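You operate a simulated robot arm through the tools that you are given. There is no shell and no other tool.

The job below is to be done with a simulated robot arm. You get a single attempt, and the scene is never put back.

Task
Lay the screen film on the grey handheld and smooth out the bubbles.
Fine: use the felt pad, then put it back on its rest. Set down upright: felt pad. What is to be rubbed or washed off counts as gone when no trace of it is left.

It is judged by the outcome, as a careful person would: the job done as asked, and still so three seconds after it is handed in. It fails if anything else is knocked over, pushed out of place, dropped, spilled or broken.

Robot
A 7-joint arm with a two-finger parallel gripper, fixed in place. Base frame: the origin is on the floor under the middle of its stand, x ahead of it, y to its left, z up; the work surface is at about z = 745. Units: mm, degrees, N and s.
With the tool pointing down near the work surface it reaches from about 100 to 660 mm from the base axis. Its first joint turns from -66.0 to 66.0 degrees. Payload 1.57 kg.
Tool frame: the origin (TCP) lies between the finger pads and is the grasp point; the fingertips stand 30 mm ahead of it; z points along the fingers, y is the line along which they close. Largest opening 80 mm; finger width 17, thickness 12; the body of the gripper, 40 by 82 mm, starts 80 mm behind the TCP.
Orientation is told as [roll, pitch, yaw] about the base's x, y, z axes, in that order, counted from this pose: with the fingers straight down and closing along the base's y, the tool's x points along the base's -x, its y along +y and its z along -z.

Tools
- The arm moves only by the tool play_rows. Its argument "motion" is one flat list of numbers, 7 for each row, row after row: the opening, from 0 (shut) to 1 (fully open), then the shift along the base's x, y, z in mm, then the turn, a rotation vector about the base's x, y, z in degrees. In form: [grip, x, y, z, ax, ay, az, grip, x, y, z, ax, ay, az, ...]. A call has 1 to 20 rows; each row is the pose to reach, as a shift and turn from the pose commanded when the call began. A row lasts 0.2 s, in which the tool goes at most 50 mm and 8.6 degrees; a call with a longer step from one row to the next is refused whole, and so is a gripper value outside its range. Where a pose cannot be reached the arm comes as near as it can. A force on the tool above 40 N (or 10 N above the force at the start of the call, whichever is more), or a blocked arm, ends the call early, and 0.2 s more pass. The fingers move at their own pace (about 72 mm/s each) and stop on an object; they squeeze with about 23 N. The grip force told is the motor's: it shows also when the fingers shut on nothing. Time passes only in rows, and 0.2 s behind the last, so rows that repeat a pose let the fingers close. It gives the time, the measured TCP pose, the force on the tool (base axes), the opening and the grip force at its end, in the units of the frame above (readings bear some noise), with the torque about the TCP (base axes, N m) and any sound that the robot's microphone picked up.
- Cameras (640 x 400 px; columns grow to the right, rows downward): "scene" is fixed at [44.3, 428.7, 1423.1]; the picture's right is [-0.83, -0.56, 0.00], its down [-0.38, 0.56, -0.74] and it looks along [0.41, -0.61, -0.67] (base axes); focal length 366 px, centre (320, 200). "wrist" rides on the gripper at [72, -7, -122] in the tool frame; the picture's right is [0.09, 1.00, 0.00], its down [-0.84, 0.08, -0.54] and it looks along [-0.54, 0.05, 0.84] (tool axes); focal length 238 px, centre (320, 200). There is no depth. A picture from a camera that has moved, and an enlarged one, comes with that camera's place and axes in the base frame and with its lens. The place of the scene camera against the robot may be out by one fixed shift of up to 12 mm in any direction.
- capture(camera): a new picture of that camera. The clock stands still meanwhile.
- inspect(camera, box): a new picture of the part [left, top, right, bottom] of that camera's present view, enlarged. The clock stands still meanwhile.
- close_job(): hands the job in; it is judged then, once.

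Nothing tells you positions but the pictures and the camera data. Unless the task says otherwise, let go and move clear before handing in.

The tools are called after "Call:" as name(argument=value, ...) on one line, values as JSON. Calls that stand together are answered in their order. play_rows: Moves the arm, as the interface text tells. Its arguments: {"type":"object","properties":{"motion":{"type":"array","items":{"type":"number"}}},"required":["motion"]} The other tools are called the same way: capture (camera) takes a picture; inspect (camera, box) takes an enlarged picture of a part of a camera's view; close_job () hands the job in.

At the start:

```text
t: 0.0
eef_pos: [358.3, 193.3, 1161.9]
orientation: [0.0, 0.0, 0.0]
wrist_force: [0.0, -0.2, -0.5]
wrist_torque: [-0.02, -0.02, -0.03]
gripper_width: 79.9
grasp_force: 0.0
```

scene: 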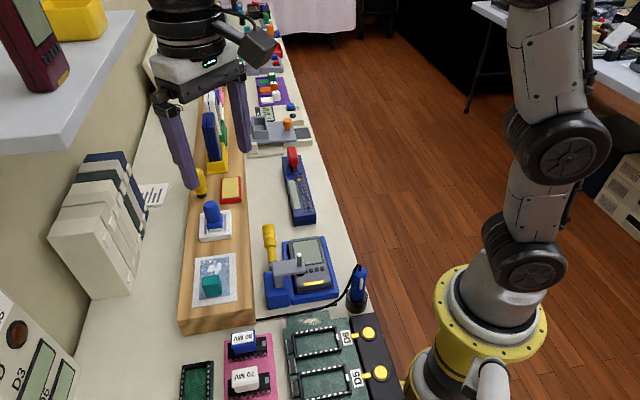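
wrist: 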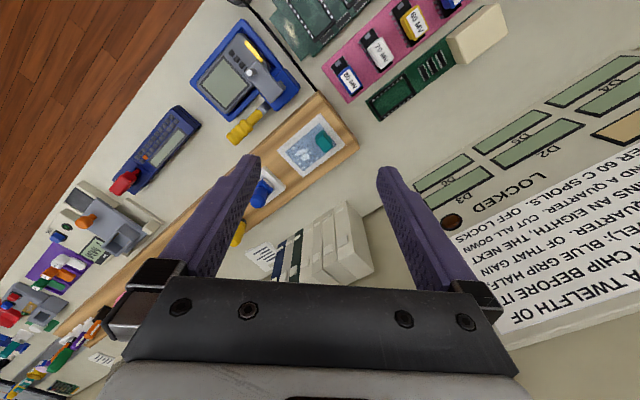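

I see a cluttered bench with a handheld in a blue cradle (with a clamp), a wooden board holding what looks like a film with a teal tab, and a blue-knobbed item on a white rest (maybe the felt pad). I'll take enlarged pictures before moving.

Call:
inspect(camera="scene", box=[170, 140, 390, 340])

Call:
inspect(camera="wrist", box=[180, 0, 380, 250])

Call:
inspect(camera="scene", box=[130, 60, 350, 240])

Call:
inspect(camera="wrist", box=[400, 20, 640, 340])

```text
2.00 times, centred on (280, 240) of scene
camera zoom: at [44.3, 428.7, 1423.1], right [-0.83, -0.56, 0.0], down [-0.38, 0.56, -0.74], along [0.41, -0.61, -0.67], focal length 733 px, centre (400, 120)
```

zoom: 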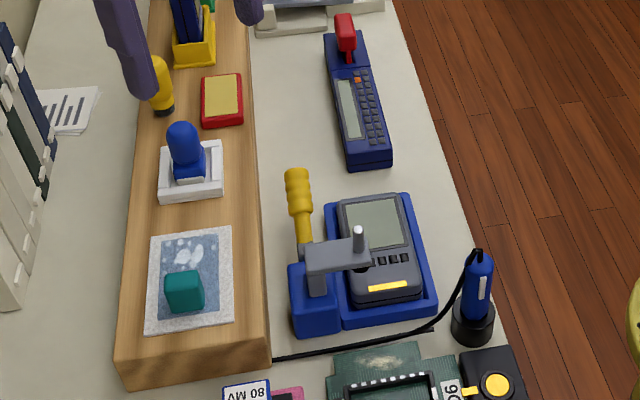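

```text
1.60 times, centred on (280, 125) of wrist
camera zoom: at [285.3, 186.3, 1283.9], right [-0.09, 1.0, 0.0], down [0.84, 0.08, 0.54], along [0.54, 0.05, -0.84], focal length 381 px, centre (384, 320)
```

zoom: 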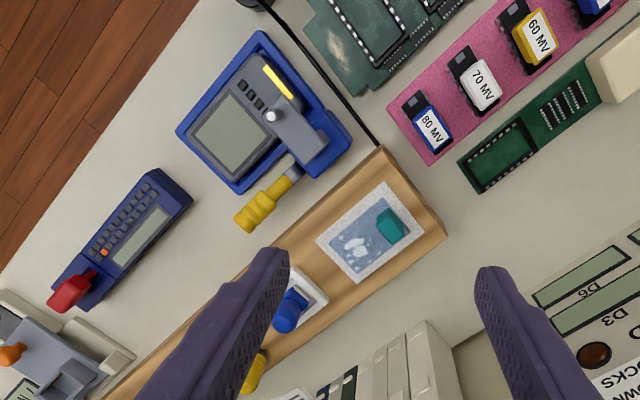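

```text
2.22 times, centred on (240, 150) of scene
camera zoom: at [44.3, 428.7, 1423.1], right [-0.83, -0.56, 0.0], down [-0.38, 0.56, -0.74], along [0.41, -0.61, -0.67], focal length 814 px, centre (498, 311)
```

zoom: 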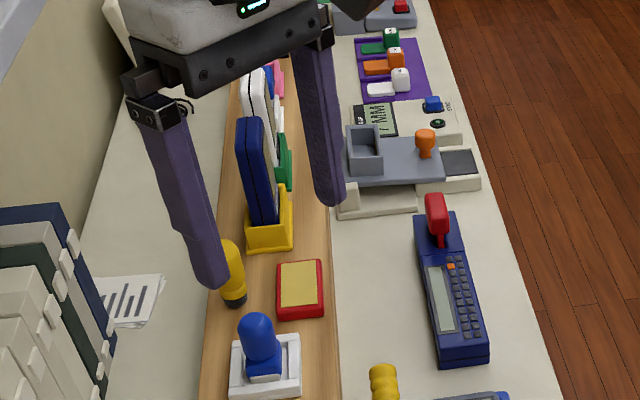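

```text
1.25 times, centred on (520, 180) of wrist
camera zoom: at [285.3, 186.3, 1283.9], right [-0.09, 1.0, 0.0], down [0.84, 0.08, 0.54], along [0.54, 0.05, -0.84], focal length 298 px, centre (70, 225)
```

zoom: 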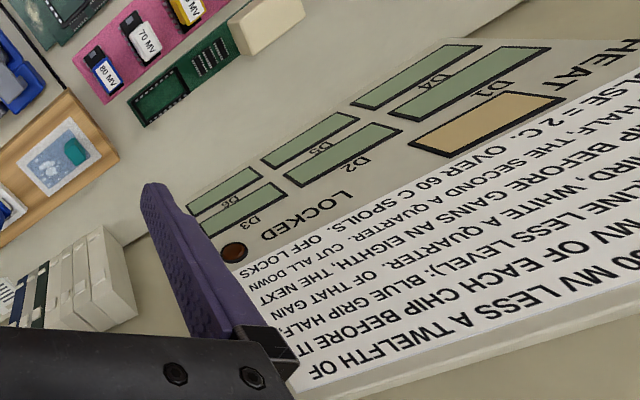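

The film with a teal grip seems to be on the wooden board near (480,186), the felt pad (blue knob in white rest) near (580,72), and the grey handheld in a blue cradle near (362,7). I'll bring the wrist camera lower for a closer look at them.

Call:
play_rows(motion=[1, 0, -10, -45, 0, 0, 0, 1, 0, -20, -90, 0, 0, 0, 1, 0, -30, -135, 0, 0, 0, 1, 0, -40, -180, 0, 0, 0])

Call:
capture(camera="wrist")

Call:
capture(camera="scene")

```text
t: 1.0
eef_pos: [358.3, 151.5, 980.9]
orientation: [0.0, 0.0, 0.1]
wrist_force: [0.0, -0.5, 0.3]
wrist_torque: [0.02, -0.01, 0.0]
gripper_width: 80.3
grasp_force: 0.1
```

```text
taken
camera wrist: at [284.8, 144.8, 1103.3], right [-0.09, 1.0, 0.0], down [0.84, 0.08, 0.54], along [0.54, 0.05, -0.84], focal length 238 px, centre (320, 200)
```

wrist: 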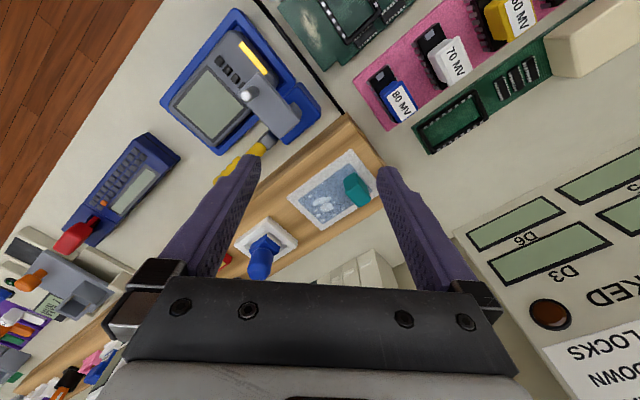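

```text
taken
```

scene: 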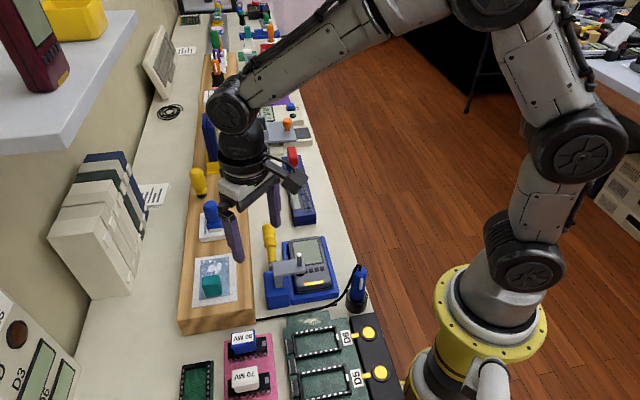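

Call:
inspect(camera="wrist", box=[270, 120, 400, 250])

Call:
inspect(camera="wrist", box=[150, 0, 330, 190])

Call:
inspect(camera="scene", box=[240, 215, 380, 315])

Call:
inspect(camera="scene", box=[175, 220, 275, 320])

```text
3.08 times, centred on (335, 185) of wrist
camera zoom: at [284.8, 144.8, 1103.3], right [-0.09, 1.0, 0.0], down [0.84, 0.08, 0.54], along [0.54, 0.05, -0.84], focal length 733 px, centre (274, 246)
```

zoom: 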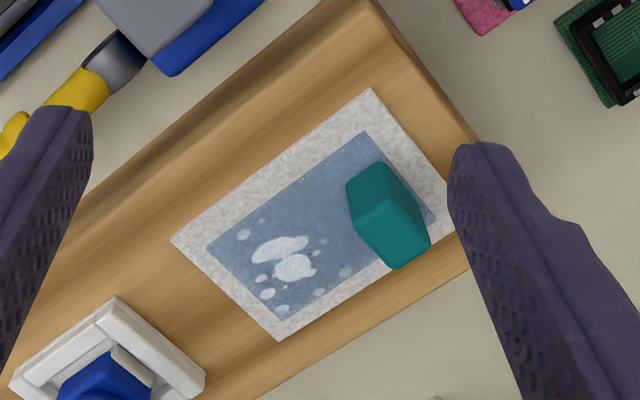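

```text
2.11 times, centred on (240, 95) of wrist
camera zoom: at [284.8, 144.8, 1103.3], right [-0.09, 1.0, 0.0], down [0.84, 0.08, 0.54], along [0.54, 0.05, -0.84], focal length 502 px, centre (488, 421)
```

zoom: 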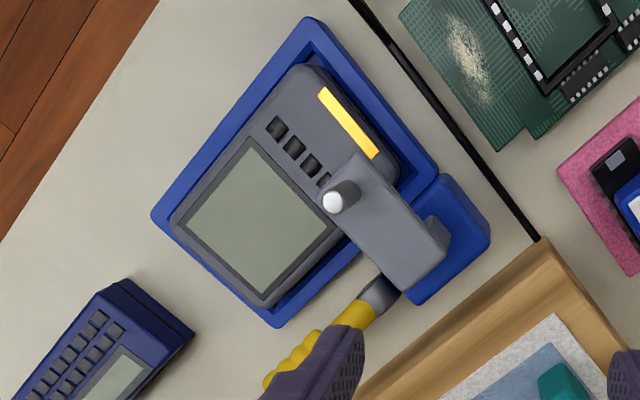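

```text
4.00 times, centred on (310, 265) of scene
camera zoom: at [44.3, 428.8, 1423.1], right [-0.83, -0.56, 0.0], down [-0.38, 0.56, -0.74], along [0.41, -0.61, -0.67], focal length 1466 px, centre (360, -60)
```

zoom: 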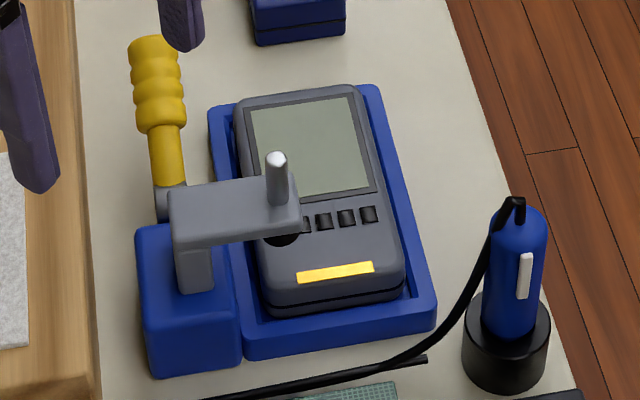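

```text
4.00 times, centred on (225, 270) of scene
camera zoom: at [44.3, 428.8, 1423.1], right [-0.83, -0.56, 0.0], down [-0.38, 0.56, -0.74], along [0.41, -0.61, -0.67], focal length 1466 px, centre (700, -80)
```

zoom: 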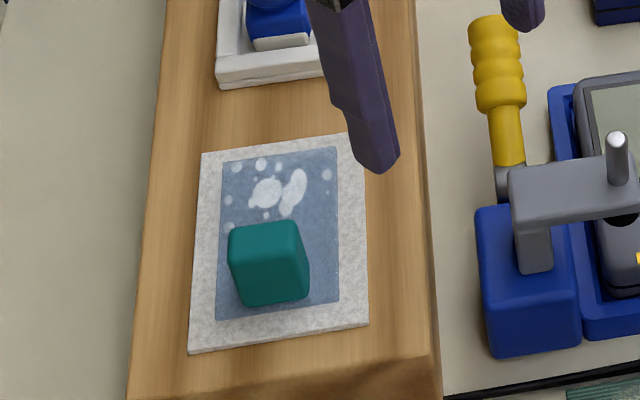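

The film is the bluish rectangle (with bubbles) with the teal grip, on a grey liner; it is turned about 45°. I'll get closer views of film and handheld to measure sizes and heights.

Call:
play_rows(motion=[1, 14, 12, -30, 0, 0, 0, 1, 28, 25, -60, 0, 0, 0, 1, 28, 25, -60, 0, 0, 0])

Call:
capture(camera="wrist")

Call:
inspect(camera="wrist", box=[240, 80, 400, 280])

```text
t: 1.8
eef_pos: [384.8, 177.2, 920.0]
orientation: [0.0, 0.1, 0.0]
wrist_force: [0.9, 0.1, 0.4]
wrist_torque: [-0.03, -0.01, -0.01]
gripper_width: 80.0
grasp_force: 0.0
```

```text
taken
camera wrist: at [312.2, 170.2, 1043.4], right [-0.09, 1.0, 0.0], down [0.84, 0.08, 0.54], along [0.54, 0.05, -0.84], focal length 238 px, centre (320, 200)
```

wrist: 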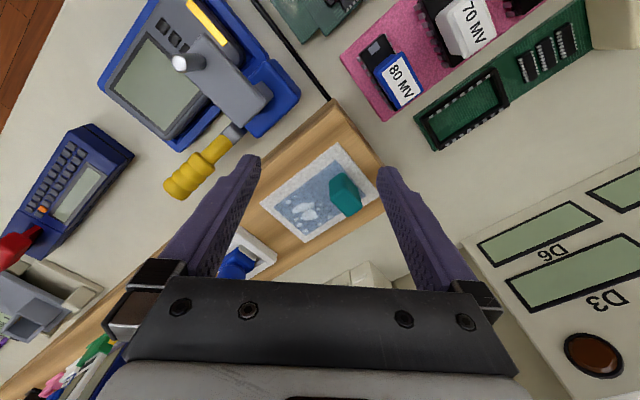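

```text
2.00 times, centred on (320, 180) of wrist
camera zoom: at [312.2, 170.2, 1043.4], right [-0.09, 1.0, 0.0], down [0.84, 0.08, 0.54], along [0.54, 0.05, -0.84], focal length 477 px, centre (320, 240)
```

zoom: 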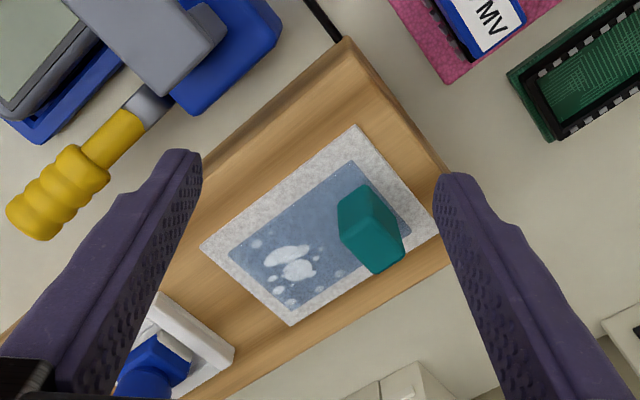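

The film lies at about z≈798, centre ≈(470,183), about 95×58 mm, long axis ≈ -47°. Next I'll move the wrist camera to look at the handheld.

Call:
play_rows(motion=[1, -40, -25, 15, 0, 0, 0, 1, -80, -60, 30, 0, 0, 0, 1, -100, -100, 30, 0, 0, 0, 1, -110, -140, 30, 0, 0, 0, 1, -110, -170, 30, 0, 0, 0, 1, -110, -170, 30, 0, 0, 0])

Call:
capture(camera="wrist")

Call:
capture(camera="scene")

```text
refused: row 2 steps farther than a row can; nothing moved
```

```text
taken
camera wrist: at [312.2, 170.2, 1043.4], right [-0.09, 1.0, 0.0], down [0.84, 0.08, 0.54], along [0.54, 0.05, -0.84], focal length 238 px, centre (320, 200)
```

wrist: 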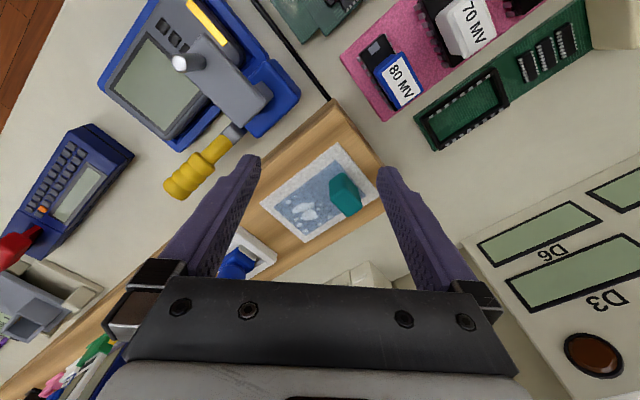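

```text
taken
```

scene: 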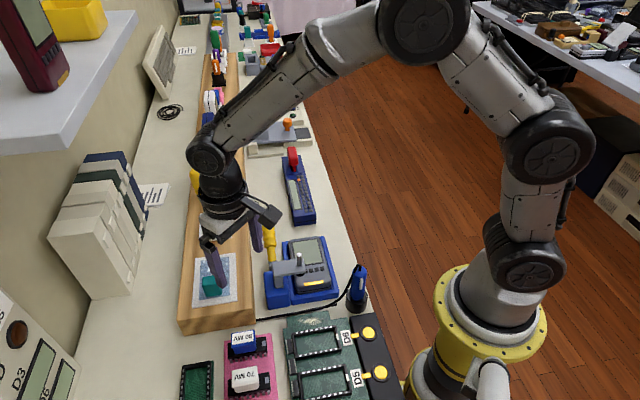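

The step was too long in the last call; I'll redo it with smaller steps to view the handheld in its cradle.

Call:
play_rows(motion=[1, -21, -30, 10, 0, 0, 0, 1, -42, -60, 10, 0, 0, 0, 1, -63, -90, 10, 0, 0, 0, 1, -84, -120, 10, 0, 0, 0, 1, -105, -150, 10, 0, 0, 0, 1, -126, -178, 10, 0, 0, 0, 1, -126, -178, 10, 0, 0, 0])

Call:
capture(camera="wrist")

Call:
inspect(camera="wrist", box=[200, 70, 440, 270])

Call:
inspect(camera="scene", box=[240, 215, 380, 315])

```text
t: 3.4
eef_pos: [257.4, -0.2, 931.3]
orientation: [0.0, 0.0, 0.0]
wrist_force: [-0.3, 0.1, -0.1]
wrist_torque: [0.01, 0.05, -0.03]
gripper_width: 79.7
grasp_force: 0.1
```

```text
taken
camera wrist: at [184.7, -6.3, 1054.0], right [-0.09, 1.0, 0.0], down [0.84, 0.08, 0.54], along [0.54, 0.05, -0.84], focal length 238 px, centre (320, 200)
```

wrist: 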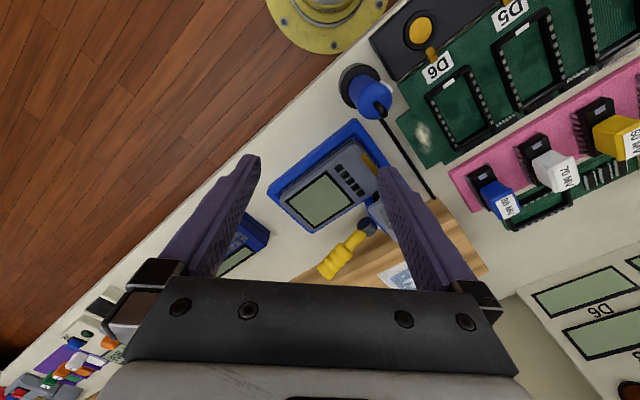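

```text
2.00 times, centred on (320, 170) of wrist
camera zoom: at [184.7, -6.3, 1054.0], right [-0.09, 1.0, 0.0], down [0.84, 0.08, 0.54], along [0.54, 0.05, -0.84], focal length 477 px, centre (320, 260)
```

zoom: 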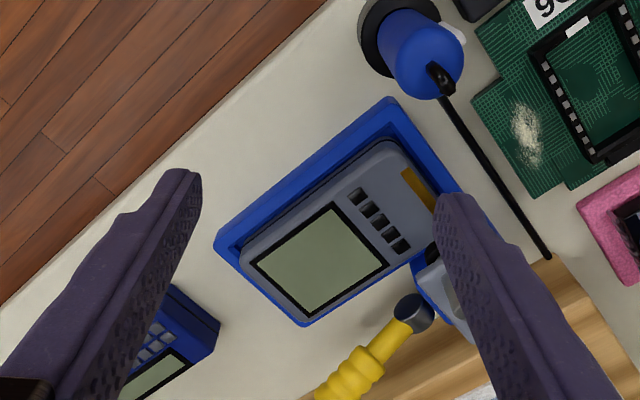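

```text
4.00 times, centred on (310, 265) of scene
camera zoom: at [44.3, 428.7, 1423.1], right [-0.83, -0.56, 0.0], down [-0.38, 0.56, -0.74], along [0.41, -0.61, -0.67], focal length 1466 px, centre (360, -60)
```

zoom: 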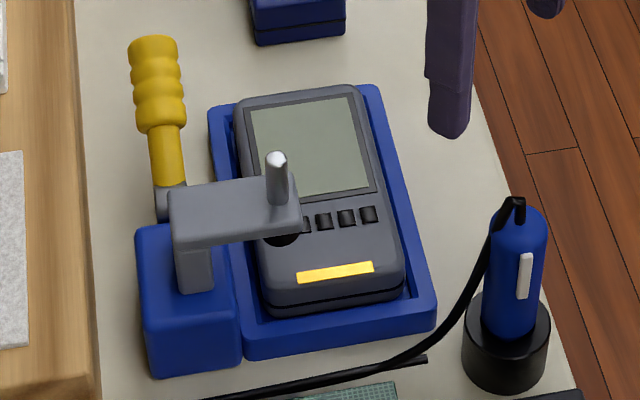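

The screen measures about 67×55 mm at z≈784, centre ≈(362,11); a clamp with its foot near the button row holds the handheld. I'll look at the clamp and foot from another spot.

Call:
play_rows(motion=[1, 0, 35, 0, 0, 0, 0, 1, 0, 70, 0, 0, 0, 0, 1, 0, 70, 0, 0, 0, 0])

Call:
inspect(camera="wrist", box=[220, 70, 420, 270])

```text
t: 4.2
eef_pos: [258.4, 69.9, 932.6]
orientation: [0.0, 0.0, 0.0]
wrist_force: [0.2, 1.0, -0.3]
wrist_torque: [-0.01, -0.02, 0.03]
gripper_width: 79.8
grasp_force: 0.1
```

```text
2.00 times, centred on (320, 170) of wrist
camera zoom: at [186.4, 63.4, 1055.3], right [-0.09, 1.0, 0.0], down [0.84, 0.08, 0.54], along [0.54, 0.05, -0.84], focal length 477 px, centre (320, 260)
```

zoom: 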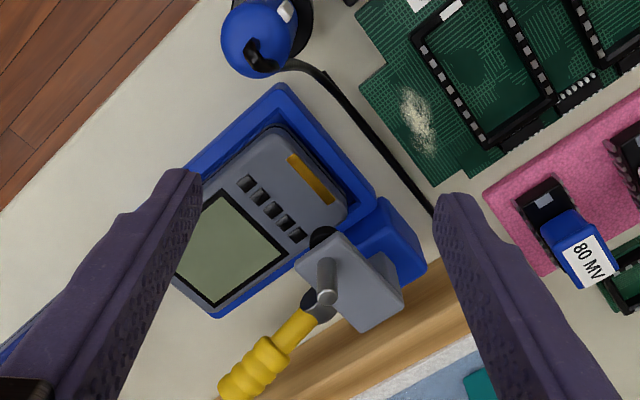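

The clamp foot sits beyond the button row, clear of the screen. Let me view the film's grip block more closely at high magnification, and the felt pad and rest too.

Call:
play_rows(motion=[1, 30, 30, 0, 0, 0, 0, 1, 60, 60, 0, 0, 0, 0, 1, 90, 90, 0, 0, 0, 0, 1, 120, 120, 0, 0, 0, 0, 1, 120, 120, 0, 0, 0, 0])

Call:
inspect(camera="wrist", box=[270, 120, 390, 240])

Call:
inspect(camera="scene", box=[180, 180, 260, 240])

Call:
inspect(camera="scene", box=[185, 245, 245, 310])

```text
t: 5.4
eef_pos: [380.9, 188.5, 933.0]
orientation: [0.0, 0.0, 0.0]
wrist_force: [0.2, 0.4, -0.3]
wrist_torque: [0.04, 0.0, -0.01]
gripper_width: 80.0
grasp_force: 0.1
```

```text
3.33 times, centred on (330, 180) of wrist
camera zoom: at [308.6, 182.6, 1055.5], right [-0.09, 1.0, 0.0], down [0.84, 0.08, 0.54], along [0.54, 0.05, -0.84], focal length 794 px, centre (287, 267)
```

zoom: 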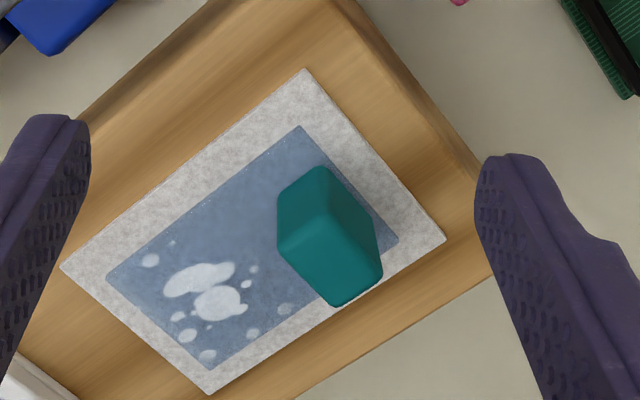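

```text
6.67 times, centred on (220, 210) of scene
camera zoom: at [44.3, 428.8, 1423.1], right [-0.83, -0.56, 0.0], down [-0.38, 0.56, -0.74], along [0.41, -0.61, -0.67], focal length 2442 px, centre (987, 133)
```

zoom: 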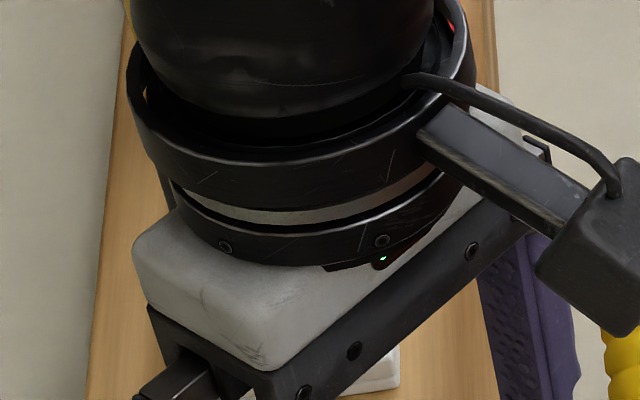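

```text
6.15 times, centred on (215, 278) of scene
camera zoom: at [44.3, 428.8, 1423.1], right [-0.83, -0.56, 0.0], down [-0.38, 0.56, -0.74], along [0.41, -0.61, -0.67], focal length 2254 px, centre (966, -277)
```

zoom: 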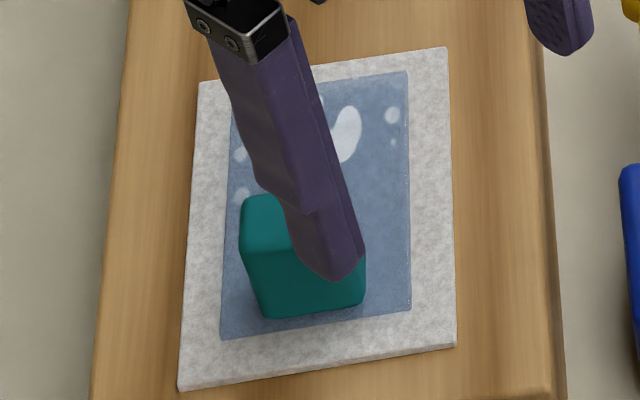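

The teal block (about 20×29 mm) sits on a tab end of the film; carried without rotation, the tab lands over the button area, and the bubble area over the screen. I'll look at the clamp foot from closer to measure its clearance.

Call:
play_rows(motion=[1, -20, -36, -6, 0, 0, 0, 1, -40, -72, -12, 0, 0, 0, 1, -60, -108, -18, 0, 0, 0, 1, -78, -143, -24, 0, 0, 0, 1, -78, -143, -24, 0, 0, 0])

Call:
capture(camera="wrist")

Call:
inspect(camera="wrist", box=[240, 80, 400, 240])

```text
t: 6.6
eef_pos: [301.7, 45.8, 908.2]
orientation: [0.0, 0.1, 0.0]
wrist_force: [-1.0, -0.4, 0.4]
wrist_torque: [0.01, 0.0, 0.04]
gripper_width: 80.0
grasp_force: 0.0
```

```text
taken
camera wrist: at [230.3, 39.8, 1031.0], right [-0.09, 1.0, 0.0], down [0.84, 0.08, 0.54], along [0.54, 0.05, -0.84], focal length 238 px, centre (320, 200)
```

wrist: 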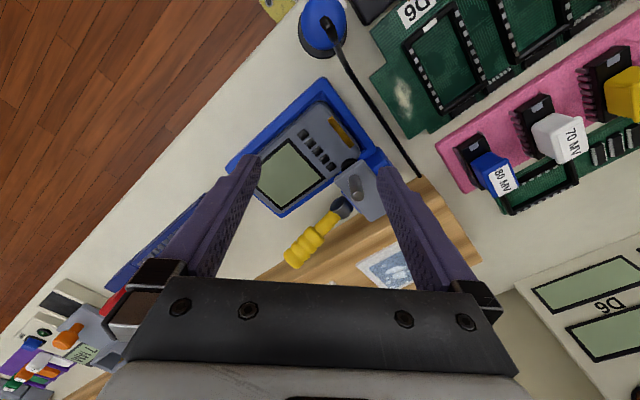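

```text
2.50 times, centred on (320, 160) of wrist
camera zoom: at [230.3, 39.8, 1031.0], right [-0.09, 1.0, 0.0], down [0.84, 0.08, 0.54], along [0.54, 0.05, -0.84], focal length 596 px, centre (320, 300)
```

zoom: 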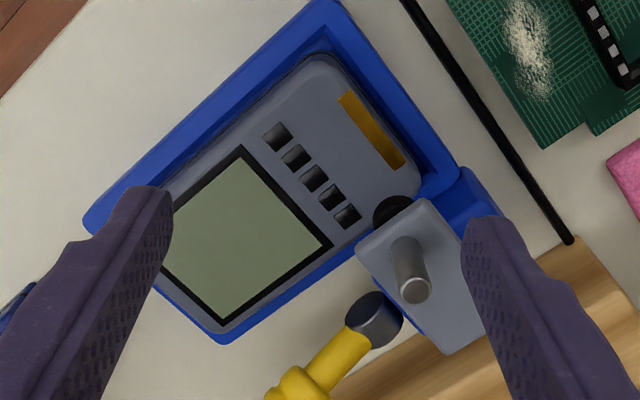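

The clamp foot's near edge is about 60 mm from the screen centre, so the film fits with its tab over the buttons, with the film centre about 8 mm from screen centre. I'll go above the teal block, turning the gripper 43° so the fingers close along the film's length.

Call:
play_rows(motion=[1, 10, 10, 30, 0, 0, 7, 1, 37, 40, 35, 0, 0, 14, 1, 64, 70, 35, 0, 0, 21, 1, 91, 101, 35, 0, 0, 28, 1, 118, 132, 35, 0, 0, 36, 0.8, 144.7, 162.9, 20, 0, 0, 43.3, 0.8, 144.7, 162.9, 20, 0, 0, 43.3])

Call:
capture(camera="wrist")

Call:
capture(camera="scene")

```text
t: 8.2
eef_pos: [447.7, 209.7, 928.0]
orientation: [0.0, 0.0, 43.4]
wrist_force: [0.4, 0.3, -0.1]
wrist_torque: [0.04, 0.0, -0.01]
gripper_width: 63.9
grasp_force: 0.1
```

```text
taken
camera wrist: at [398.7, 155.6, 1050.4], right [-0.75, 0.66, 0.0], down [0.55, 0.63, 0.54], along [0.36, 0.41, -0.84], focal length 238 px, centre (320, 200)
```

wrist: 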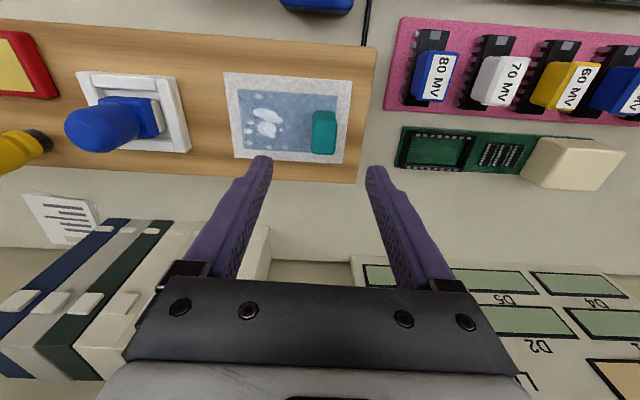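

```text
taken
```

scene: 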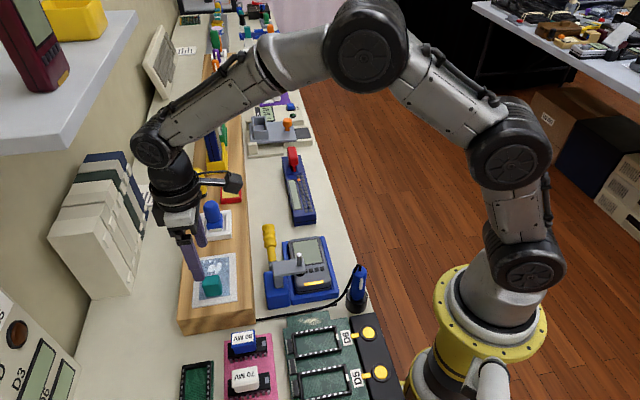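

The gripper is now above the teal block. I'll inspect enlarged to refine the alignment before descending.

Call:
inspect(camera="wrist", box=[220, 60, 380, 180])

```text
3.33 times, centred on (300, 120) of wrist
camera zoom: at [398.7, 155.6, 1050.4], right [-0.75, 0.66, 0.0], down [0.55, 0.63, 0.54], along [0.36, 0.41, -0.84], focal length 794 px, centre (387, 467)
```

zoom: 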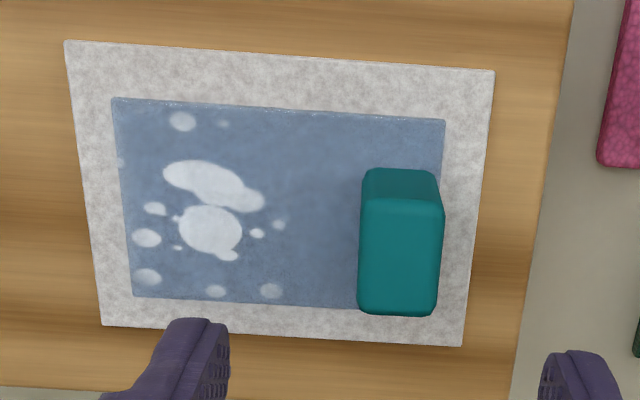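

The film lies at about −45°, and the block centre is ~3 mm off to the side of the gripper axis. I'll correct yaw to 45° and position, then descend part-way and check.

Call:
play_rows(motion=[0.65, -1.8, 2.5, -5, 0, 0, 1.6, 0.65, -1.8, 2.5, -30, 0, 0, 1.6, 0.65, -1.8, 2.5, -55, 0, 0, 1.6, 0.65, -1.8, 2.5, -55, 0, 0, 1.6])

Call:
inspect(camera="wrist", box=[220, 70, 420, 210])

Call:
inspect(camera="scene", box=[170, 230, 260, 320])

```text
t: 9.2
eef_pos: [444.0, 211.1, 872.5]
orientation: [-0.1, -0.1, 44.9]
wrist_force: [-0.2, -0.1, 0.4]
wrist_torque: [-0.01, 0.01, 0.01]
gripper_width: 51.8
grasp_force: 0.2
```

```text
2.86 times, centred on (320, 140) of wrist
camera zoom: at [398.1, 156.0, 994.8], right [-0.77, 0.64, 0.0], down [0.54, 0.65, 0.54], along [0.35, 0.42, -0.84], focal length 681 px, centre (320, 371)
```

zoom: 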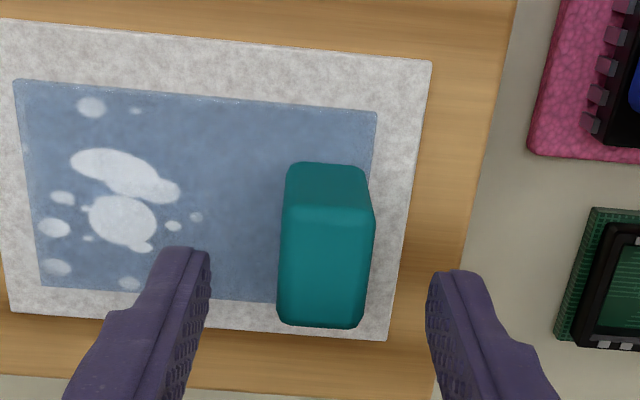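

```text
4.44 times, centred on (215, 275) of scene
camera zoom: at [44.3, 428.8, 1423.1], right [-0.83, -0.56, 0.0], down [-0.38, 0.56, -0.74], along [0.41, -0.61, -0.67], focal length 1628 px, centre (787, -133)
```

zoom: 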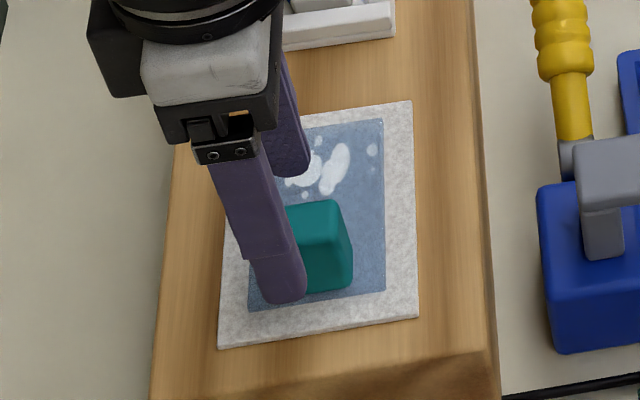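

Alignment is good, with a ~2 mm sideways correction. I'll descend to just above the film and close on the block.

Call:
play_rows(motion=[0.65, -1.4, 1.3, -12, 0, 0, 0, 0.65, -1.4, 1.3, -24, 0, 0, 0, 0.65, -1.4, 1.3, -35, 0, 0, 0, 0.65, -1.4, 1.3, -35, 0, 0, 0])

Call:
inspect(camera="wrist", box=[220, 70, 420, 210])

Call:
inspect(camera="scene", box=[170, 230, 260, 320])

```text
t: 10.2
eef_pos: [444.2, 214.5, 838.5]
orientation: [-0.1, -0.1, 44.9]
wrist_force: [-4.4, -2.7, 13.9]
wrist_torque: [-0.38, -0.17, -0.12]
gripper_width: 51.7
grasp_force: 0.0
```

```text
2.86 times, centred on (320, 140) of wrist
camera zoom: at [395.9, 159.0, 960.6], right [-0.77, 0.64, 0.0], down [0.54, 0.65, 0.54], along [0.35, 0.42, -0.84], focal length 681 px, centre (320, 371)
```

zoom: 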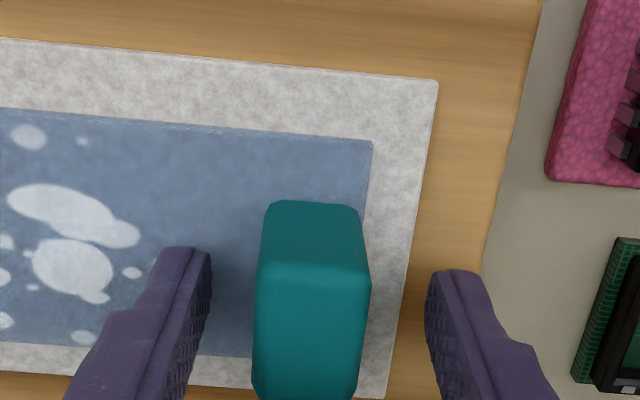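

```text
4.44 times, centred on (215, 275) of scene
camera zoom: at [44.0, 428.6, 1423.2], right [-0.83, -0.56, 0.0], down [-0.37, 0.56, -0.74], along [0.41, -0.61, -0.67], focal length 1628 px, centre (787, -133)
```

zoom: 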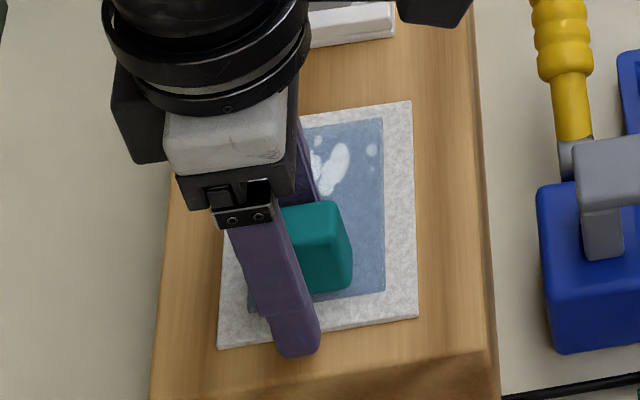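

The fingertips touched the film surface (about 14 N). I'll raise about 4 mm so nothing is pressed, then close on the block.

Call:
play_rows(motion=[0.65, 0, 0, 4, 0, 0, 0, 0.65, 0, 0, 4.5, 0, 0, 0])

Call:
inspect(camera="scene", box=[170, 230, 260, 320])

```text
t: 10.8
eef_pos: [442.8, 213.4, 842.2]
orientation: [0.0, 0.2, 45.0]
wrist_force: [0.1, -0.1, -0.4]
wrist_torque: [0.01, -0.05, 0.01]
gripper_width: 52.0
grasp_force: 0.2
```

```text
4.44 times, centred on (215, 275) of scene
camera zoom: at [44.3, 428.8, 1423.1], right [-0.83, -0.56, 0.0], down [-0.38, 0.56, -0.74], along [0.41, -0.61, -0.67], focal length 1628 px, centre (787, -133)
```

zoom: 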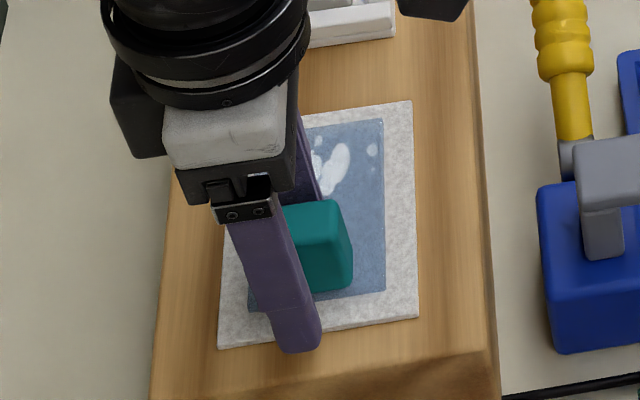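

Contact is relieved. Now I close the fingers on the block.

Call:
play_rows(motion=[0.4, 0, 0, 0, 0, 0, 0, 0.25, 0, 0, 0, 0, 0, 0, 0.1, 0, 0, 0, 0, 0, 0, 0.0, 0, 0, 0, 0, 0, 0, 0, 0, 0, 0, 0, 0, 0])

Call:
inspect(camera="wrist", box=[220, 70, 420, 210])

Call:
inspect(camera="scene", box=[170, 230, 260, 320])

```text
t: 12.0
eef_pos: [442.3, 215.0, 841.4]
orientation: [0.0, 0.1, 44.9]
wrist_force: [0.9, -0.5, 0.0]
wrist_torque: [-0.02, 0.01, -0.01]
gripper_width: 21.3
grasp_force: 22.9
```

```text
2.86 times, centred on (320, 140) of wrist
camera zoom: at [395.7, 159.1, 964.3], right [-0.77, 0.64, 0.0], down [0.54, 0.65, 0.54], along [0.35, 0.42, -0.84], focal length 681 px, centre (320, 371)
```

zoom: 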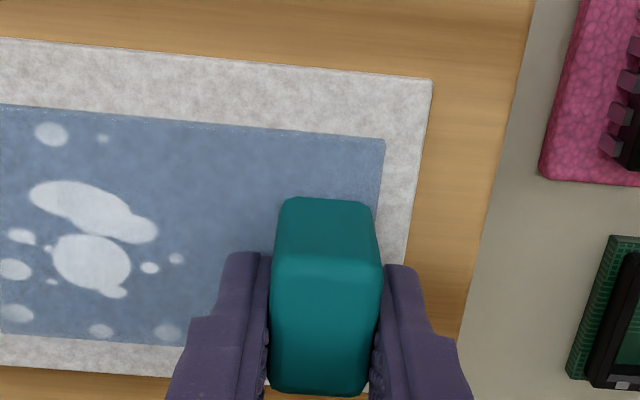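

```text
4.44 times, centred on (215, 275) of scene
camera zoom: at [44.3, 428.8, 1423.1], right [-0.83, -0.56, 0.0], down [-0.38, 0.56, -0.74], along [0.41, -0.61, -0.67], focal length 1628 px, centre (787, -133)
```

zoom: 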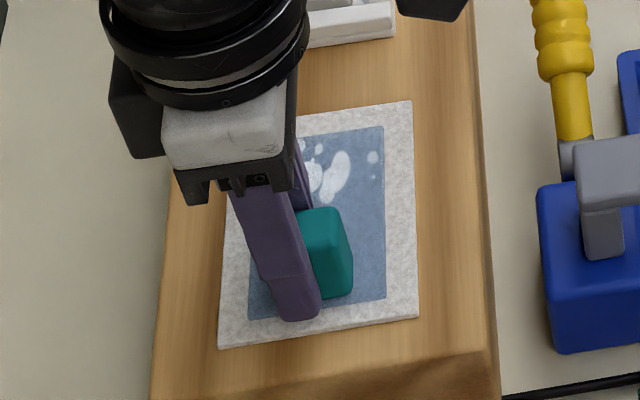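

The grip holds at 21.3 mm and the film is parallel to the gripper. I'll lift straight up and check that the film comes along.

Call:
play_rows(motion=[0, 0, 0, 5, 0, 0, 0, 0, 0, 0, 15, 0, 0, 0, 0, 0, 0, 35, 0, 0, 0, 0, 0, 0, 60, 0, 0, 0, 0, 0, 0, 85, 0, 0, 0, 0, 0, 0, 85, 0, 0, 0])

Call:
capture(camera="wrist")

Call:
capture(camera="scene")

```text
t: 13.4
eef_pos: [444.5, 214.0, 927.0]
orientation: [0.0, 0.0, 44.9]
wrist_force: [0.4, 0.0, 0.4]
wrist_torque: [0.02, -0.03, 0.01]
gripper_width: 0.3
grasp_force: 21.9
```

```text
taken
camera wrist: at [397.5, 157.9, 1049.9], right [-0.77, 0.64, 0.0], down [0.54, 0.65, 0.54], along [0.35, 0.42, -0.84], focal length 238 px, centre (320, 200)
```

wrist: 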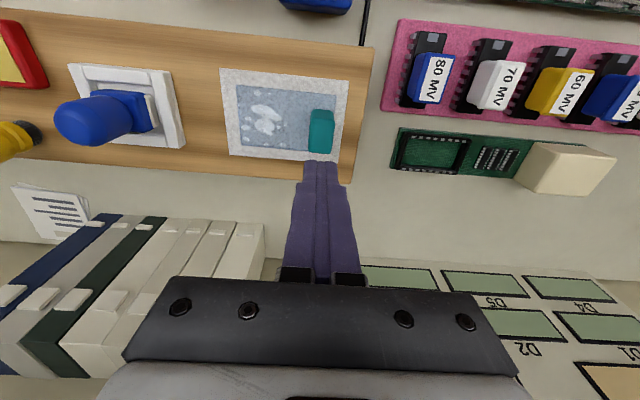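

```text
taken
```

scene: 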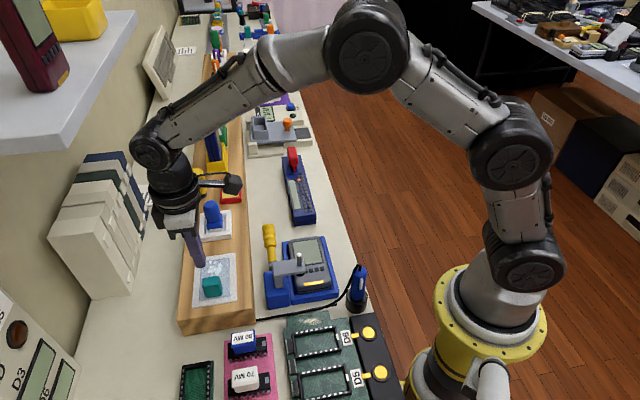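

The block slipped out of the fingers; the film is still on its liner. Let me look closely at how it lies now.

Call:
inspect(camera="wrist", box=[210, 60, 370, 180])

Call:
inspect(camera="scene", box=[175, 240, 255, 310])

```text
3.33 times, centred on (290, 120) of wrist
camera zoom: at [397.5, 157.9, 1049.9], right [-0.77, 0.64, 0.0], down [0.54, 0.65, 0.54], along [0.35, 0.42, -0.84], focal length 794 px, centre (420, 467)
```

zoom: 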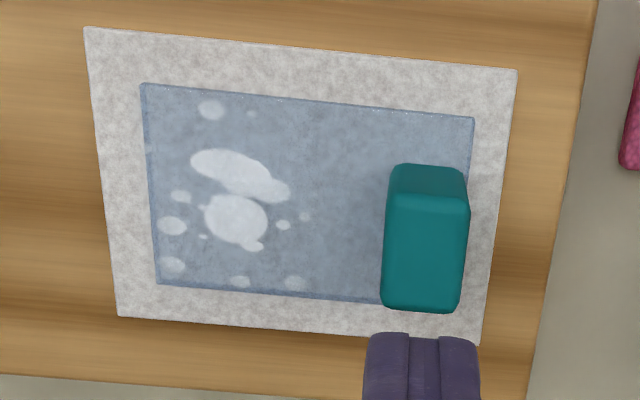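

```text
5.71 times, centred on (215, 275) of scene
camera zoom: at [44.3, 428.7, 1423.1], right [-0.83, -0.56, 0.0], down [-0.38, 0.56, -0.74], along [0.41, -0.61, -0.67], focal length 2094 px, centre (920, -229)
```

zoom: 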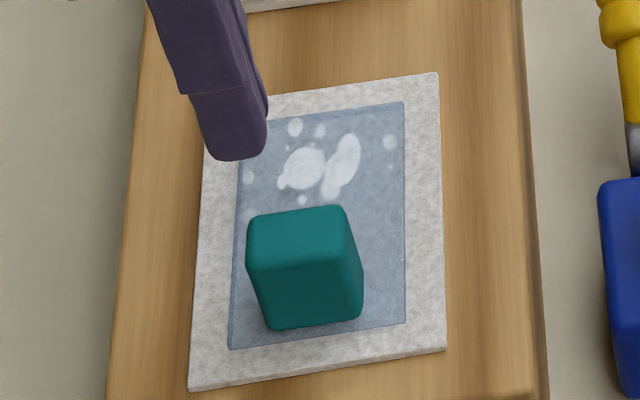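

The film only slid slightly, so it is loose-ish on the liner; the film top is really at z≈808. I'll re-centre on the block, go a little deeper, and lift in tiny steps while watching the force.

Call:
play_rows(motion=[0.3, -1.7, -1.2, 0, 0, 0, 0, 0.55, -3.4, -2.5, 0, 0, 0, 0, 0.55, -3.4, -2.5, -30, 0, 0, 0, 0.55, -3.4, -2.5, -60, 0, 0, 0, 0.55, -3.4, -2.5, -78, 0, 0, 0, 0.55, -3.4, -2.5, -86.5, 0, 0, 0, 0.55, -3.4, -2.5, -86.5, 0, 0, 0])

Call:
inspect(camera="wrist", box=[220, 70, 420, 210])

```text
t: 15.0
eef_pos: [440.3, 209.2, 842.5]
orientation: [0.0, 0.0, 44.8]
wrist_force: [0.2, 0.3, 0.5]
wrist_torque: [-0.02, -0.01, 0.0]
gripper_width: 43.9
grasp_force: 0.0
```

```text
2.86 times, centred on (320, 140) of wrist
camera zoom: at [393.0, 154.2, 963.0], right [-0.77, 0.64, 0.0], down [0.54, 0.65, 0.54], along [0.35, 0.42, -0.84], focal length 681 px, centre (320, 371)
```

zoom: 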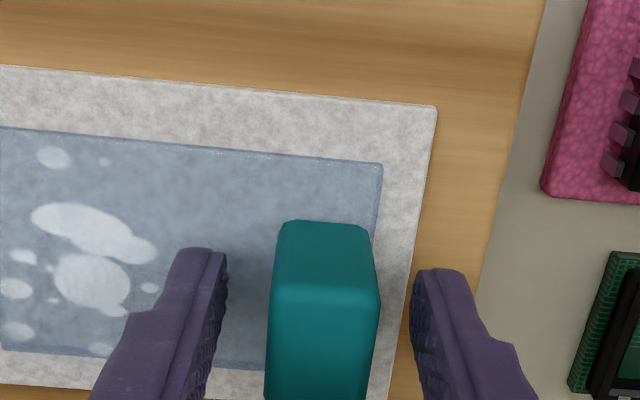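

Centred around the block with no contact force. I'll lower another millimetre, close, and lift only slightly to read the force.

Call:
play_rows(motion=[0.55, 0, 0, -1, 0, 0, 0, 0.3, 0, 0, -1, 0, 0, 0, 0.1, 0, 0, -1, 0, 0, 0, 0, 0, 0, -1, 0, 0, 0, 0, 0, 0, -1, 0, 0, 0, 0, 0, 0, -1, 0, 0, 0, 0, 0, 0, -1, 0, 0, 0])

Call:
play_rows(motion=[0, 0, 0, 1, 0, 0, 0, 0, 0, 0, 2, 0, 0, 0])

Call:
inspect(camera="wrist", box=[220, 70, 420, 210])

Call:
inspect(camera="scene", box=[175, 240, 255, 310])

```text
t: 16.6
eef_pos: [440.4, 211.0, 840.3]
orientation: [-0.1, 0.0, 44.9]
wrist_force: [-0.6, -0.1, -0.5]
wrist_torque: [0.0, 0.0, -0.03]
gripper_width: 21.1
grasp_force: 22.9
```

```text
t: 17.2
eef_pos: [441.4, 211.2, 842.5]
orientation: [-0.1, 0.0, 44.8]
wrist_force: [0.3, 0.2, -0.5]
wrist_torque: [0.0, -0.01, -0.01]
gripper_width: 20.9
grasp_force: 22.9
```

```text
2.86 times, centred on (320, 140) of wrist
camera zoom: at [393.3, 155.3, 964.3], right [-0.77, 0.64, 0.0], down [0.54, 0.65, 0.54], along [0.35, 0.42, -0.84], focal length 681 px, centre (320, 371)
```

zoom: 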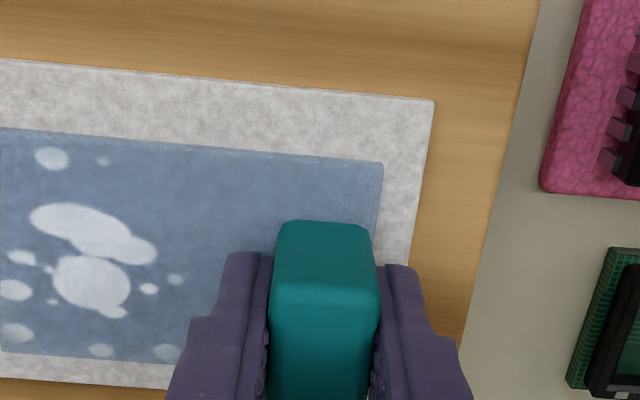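

```text
5.71 times, centred on (215, 275) of scene
camera zoom: at [44.3, 428.8, 1423.1], right [-0.83, -0.56, 0.0], down [-0.38, 0.56, -0.74], along [0.41, -0.61, -0.67], focal length 2094 px, centre (920, -229)
```

zoom: 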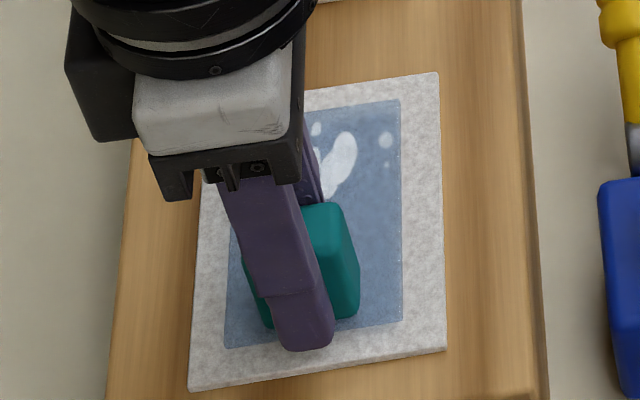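

The film is now lifting with the gripper (it stays fixed in the wrist view while the liner recedes). I continue lifting slowly.

Call:
play_rows(motion=[0, 0, 0, 2, 0, 0, 0, 0, 0, 0, 4, 0, 0, 0, 0, 0, 0, 6, 0, 0, 0, 0, 0, 0, 8, 0, 0, 0, 0, 0, 0, 10, 0, 0, 0])

Call:
inspect(camera="wrist", box=[220, 70, 420, 210])

Call:
inspect(camera="scene", box=[175, 240, 255, 310])

```text
t: 18.4
eef_pos: [439.1, 211.7, 852.3]
orientation: [0.1, 0.0, 44.8]
wrist_force: [-0.6, -0.9, -0.6]
wrist_torque: [-0.03, -0.01, 0.0]
gripper_width: 21.1
grasp_force: 22.8
```

```text
2.86 times, centred on (320, 140) of wrist
camera zoom: at [392.9, 155.3, 974.7], right [-0.77, 0.64, 0.0], down [0.54, 0.65, 0.54], along [0.35, 0.42, -0.84], focal length 681 px, centre (320, 371)
```

zoom: 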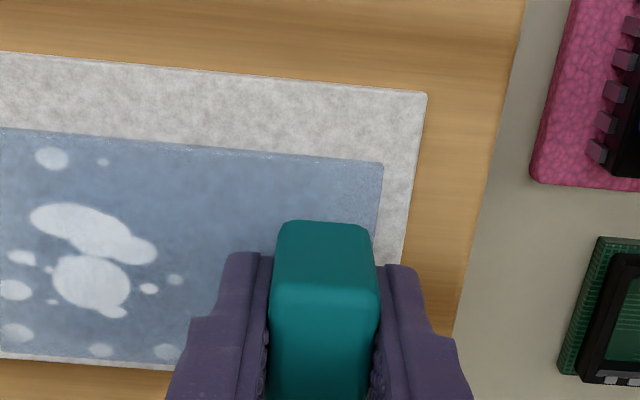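

```text
5.71 times, centred on (215, 275) of scene
camera zoom: at [44.3, 428.7, 1423.1], right [-0.83, -0.56, 0.0], down [-0.38, 0.56, -0.74], along [0.41, -0.61, -0.67], focal length 2094 px, centre (920, -229)
```

zoom: 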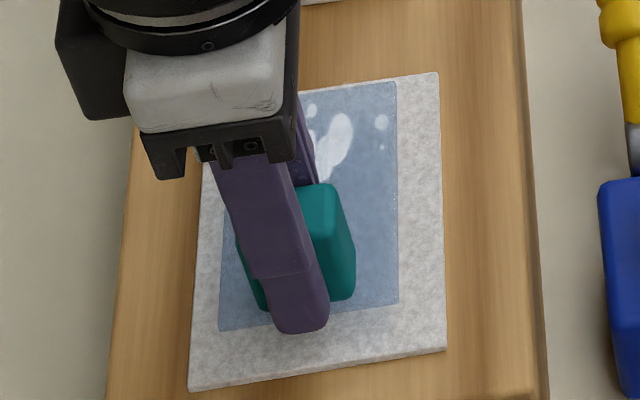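

The film is being lifted well. I'll continue raising it gently, then check before carrying it over to the handheld.

Call:
play_rows(motion=[0, 0, 0, 4, 0, 0, 0, 0, 0, 0, 12, 0, 0, 0, 0, 0, 0, 20, 0, 0, 0, 0, 0, 0, 28, 0, 0, 0, 0, 0, 0, 36, 0, 0, 0, 0, 0, 0, 44, 0, 0, 0, 0, 0, 0, 52, 0, 0, 0, 0, 0, 0, 60, 0, 0, 0, 0, 0, 0, 68, 0, 0, 0, 0, 0, 0, 74, 0, 0, 0, 0, 0, 0, 78, 0, 0, 0])

Call:
capture(camera="wrist")

Call:
capture(camera="scene")

```text
t: 20.8
eef_pos: [439.8, 211.2, 929.9]
orientation: [0.0, 0.0, 44.8]
wrist_force: [-0.6, -0.7, 0.1]
wrist_torque: [0.0, 0.01, -0.02]
gripper_width: 21.2
grasp_force: 23.6
```

```text
taken
camera wrist: at [393.2, 155.8, 1052.4], right [-0.77, 0.64, 0.0], down [0.54, 0.65, 0.54], along [0.35, 0.42, -0.84], focal length 238 px, centre (320, 200)
```

wrist: 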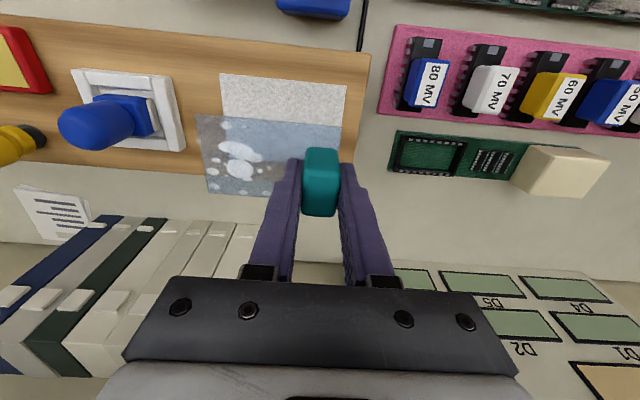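

```text
taken
```

scene: 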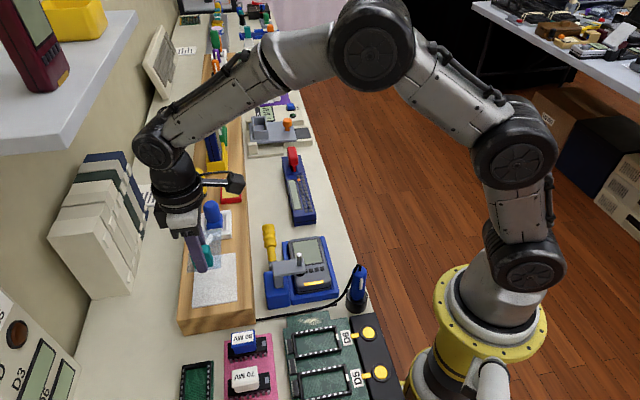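

The film is in hand. I'll inspect it to measure where its edges are relative to the gripper.

Call:
inspect(camera="wrist", box=[180, 90, 360, 220])

```text
3.08 times, centred on (270, 155) of wrist
camera zoom: at [393.2, 155.8, 1052.4], right [-0.77, 0.64, 0.0], down [0.54, 0.65, 0.54], along [0.35, 0.42, -0.84], focal length 733 px, centre (474, 338)
```

zoom: 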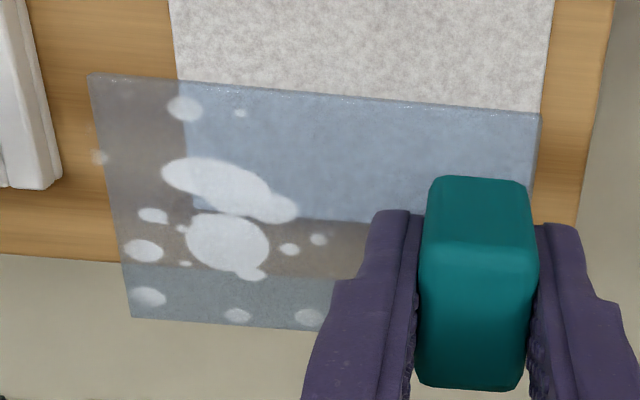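

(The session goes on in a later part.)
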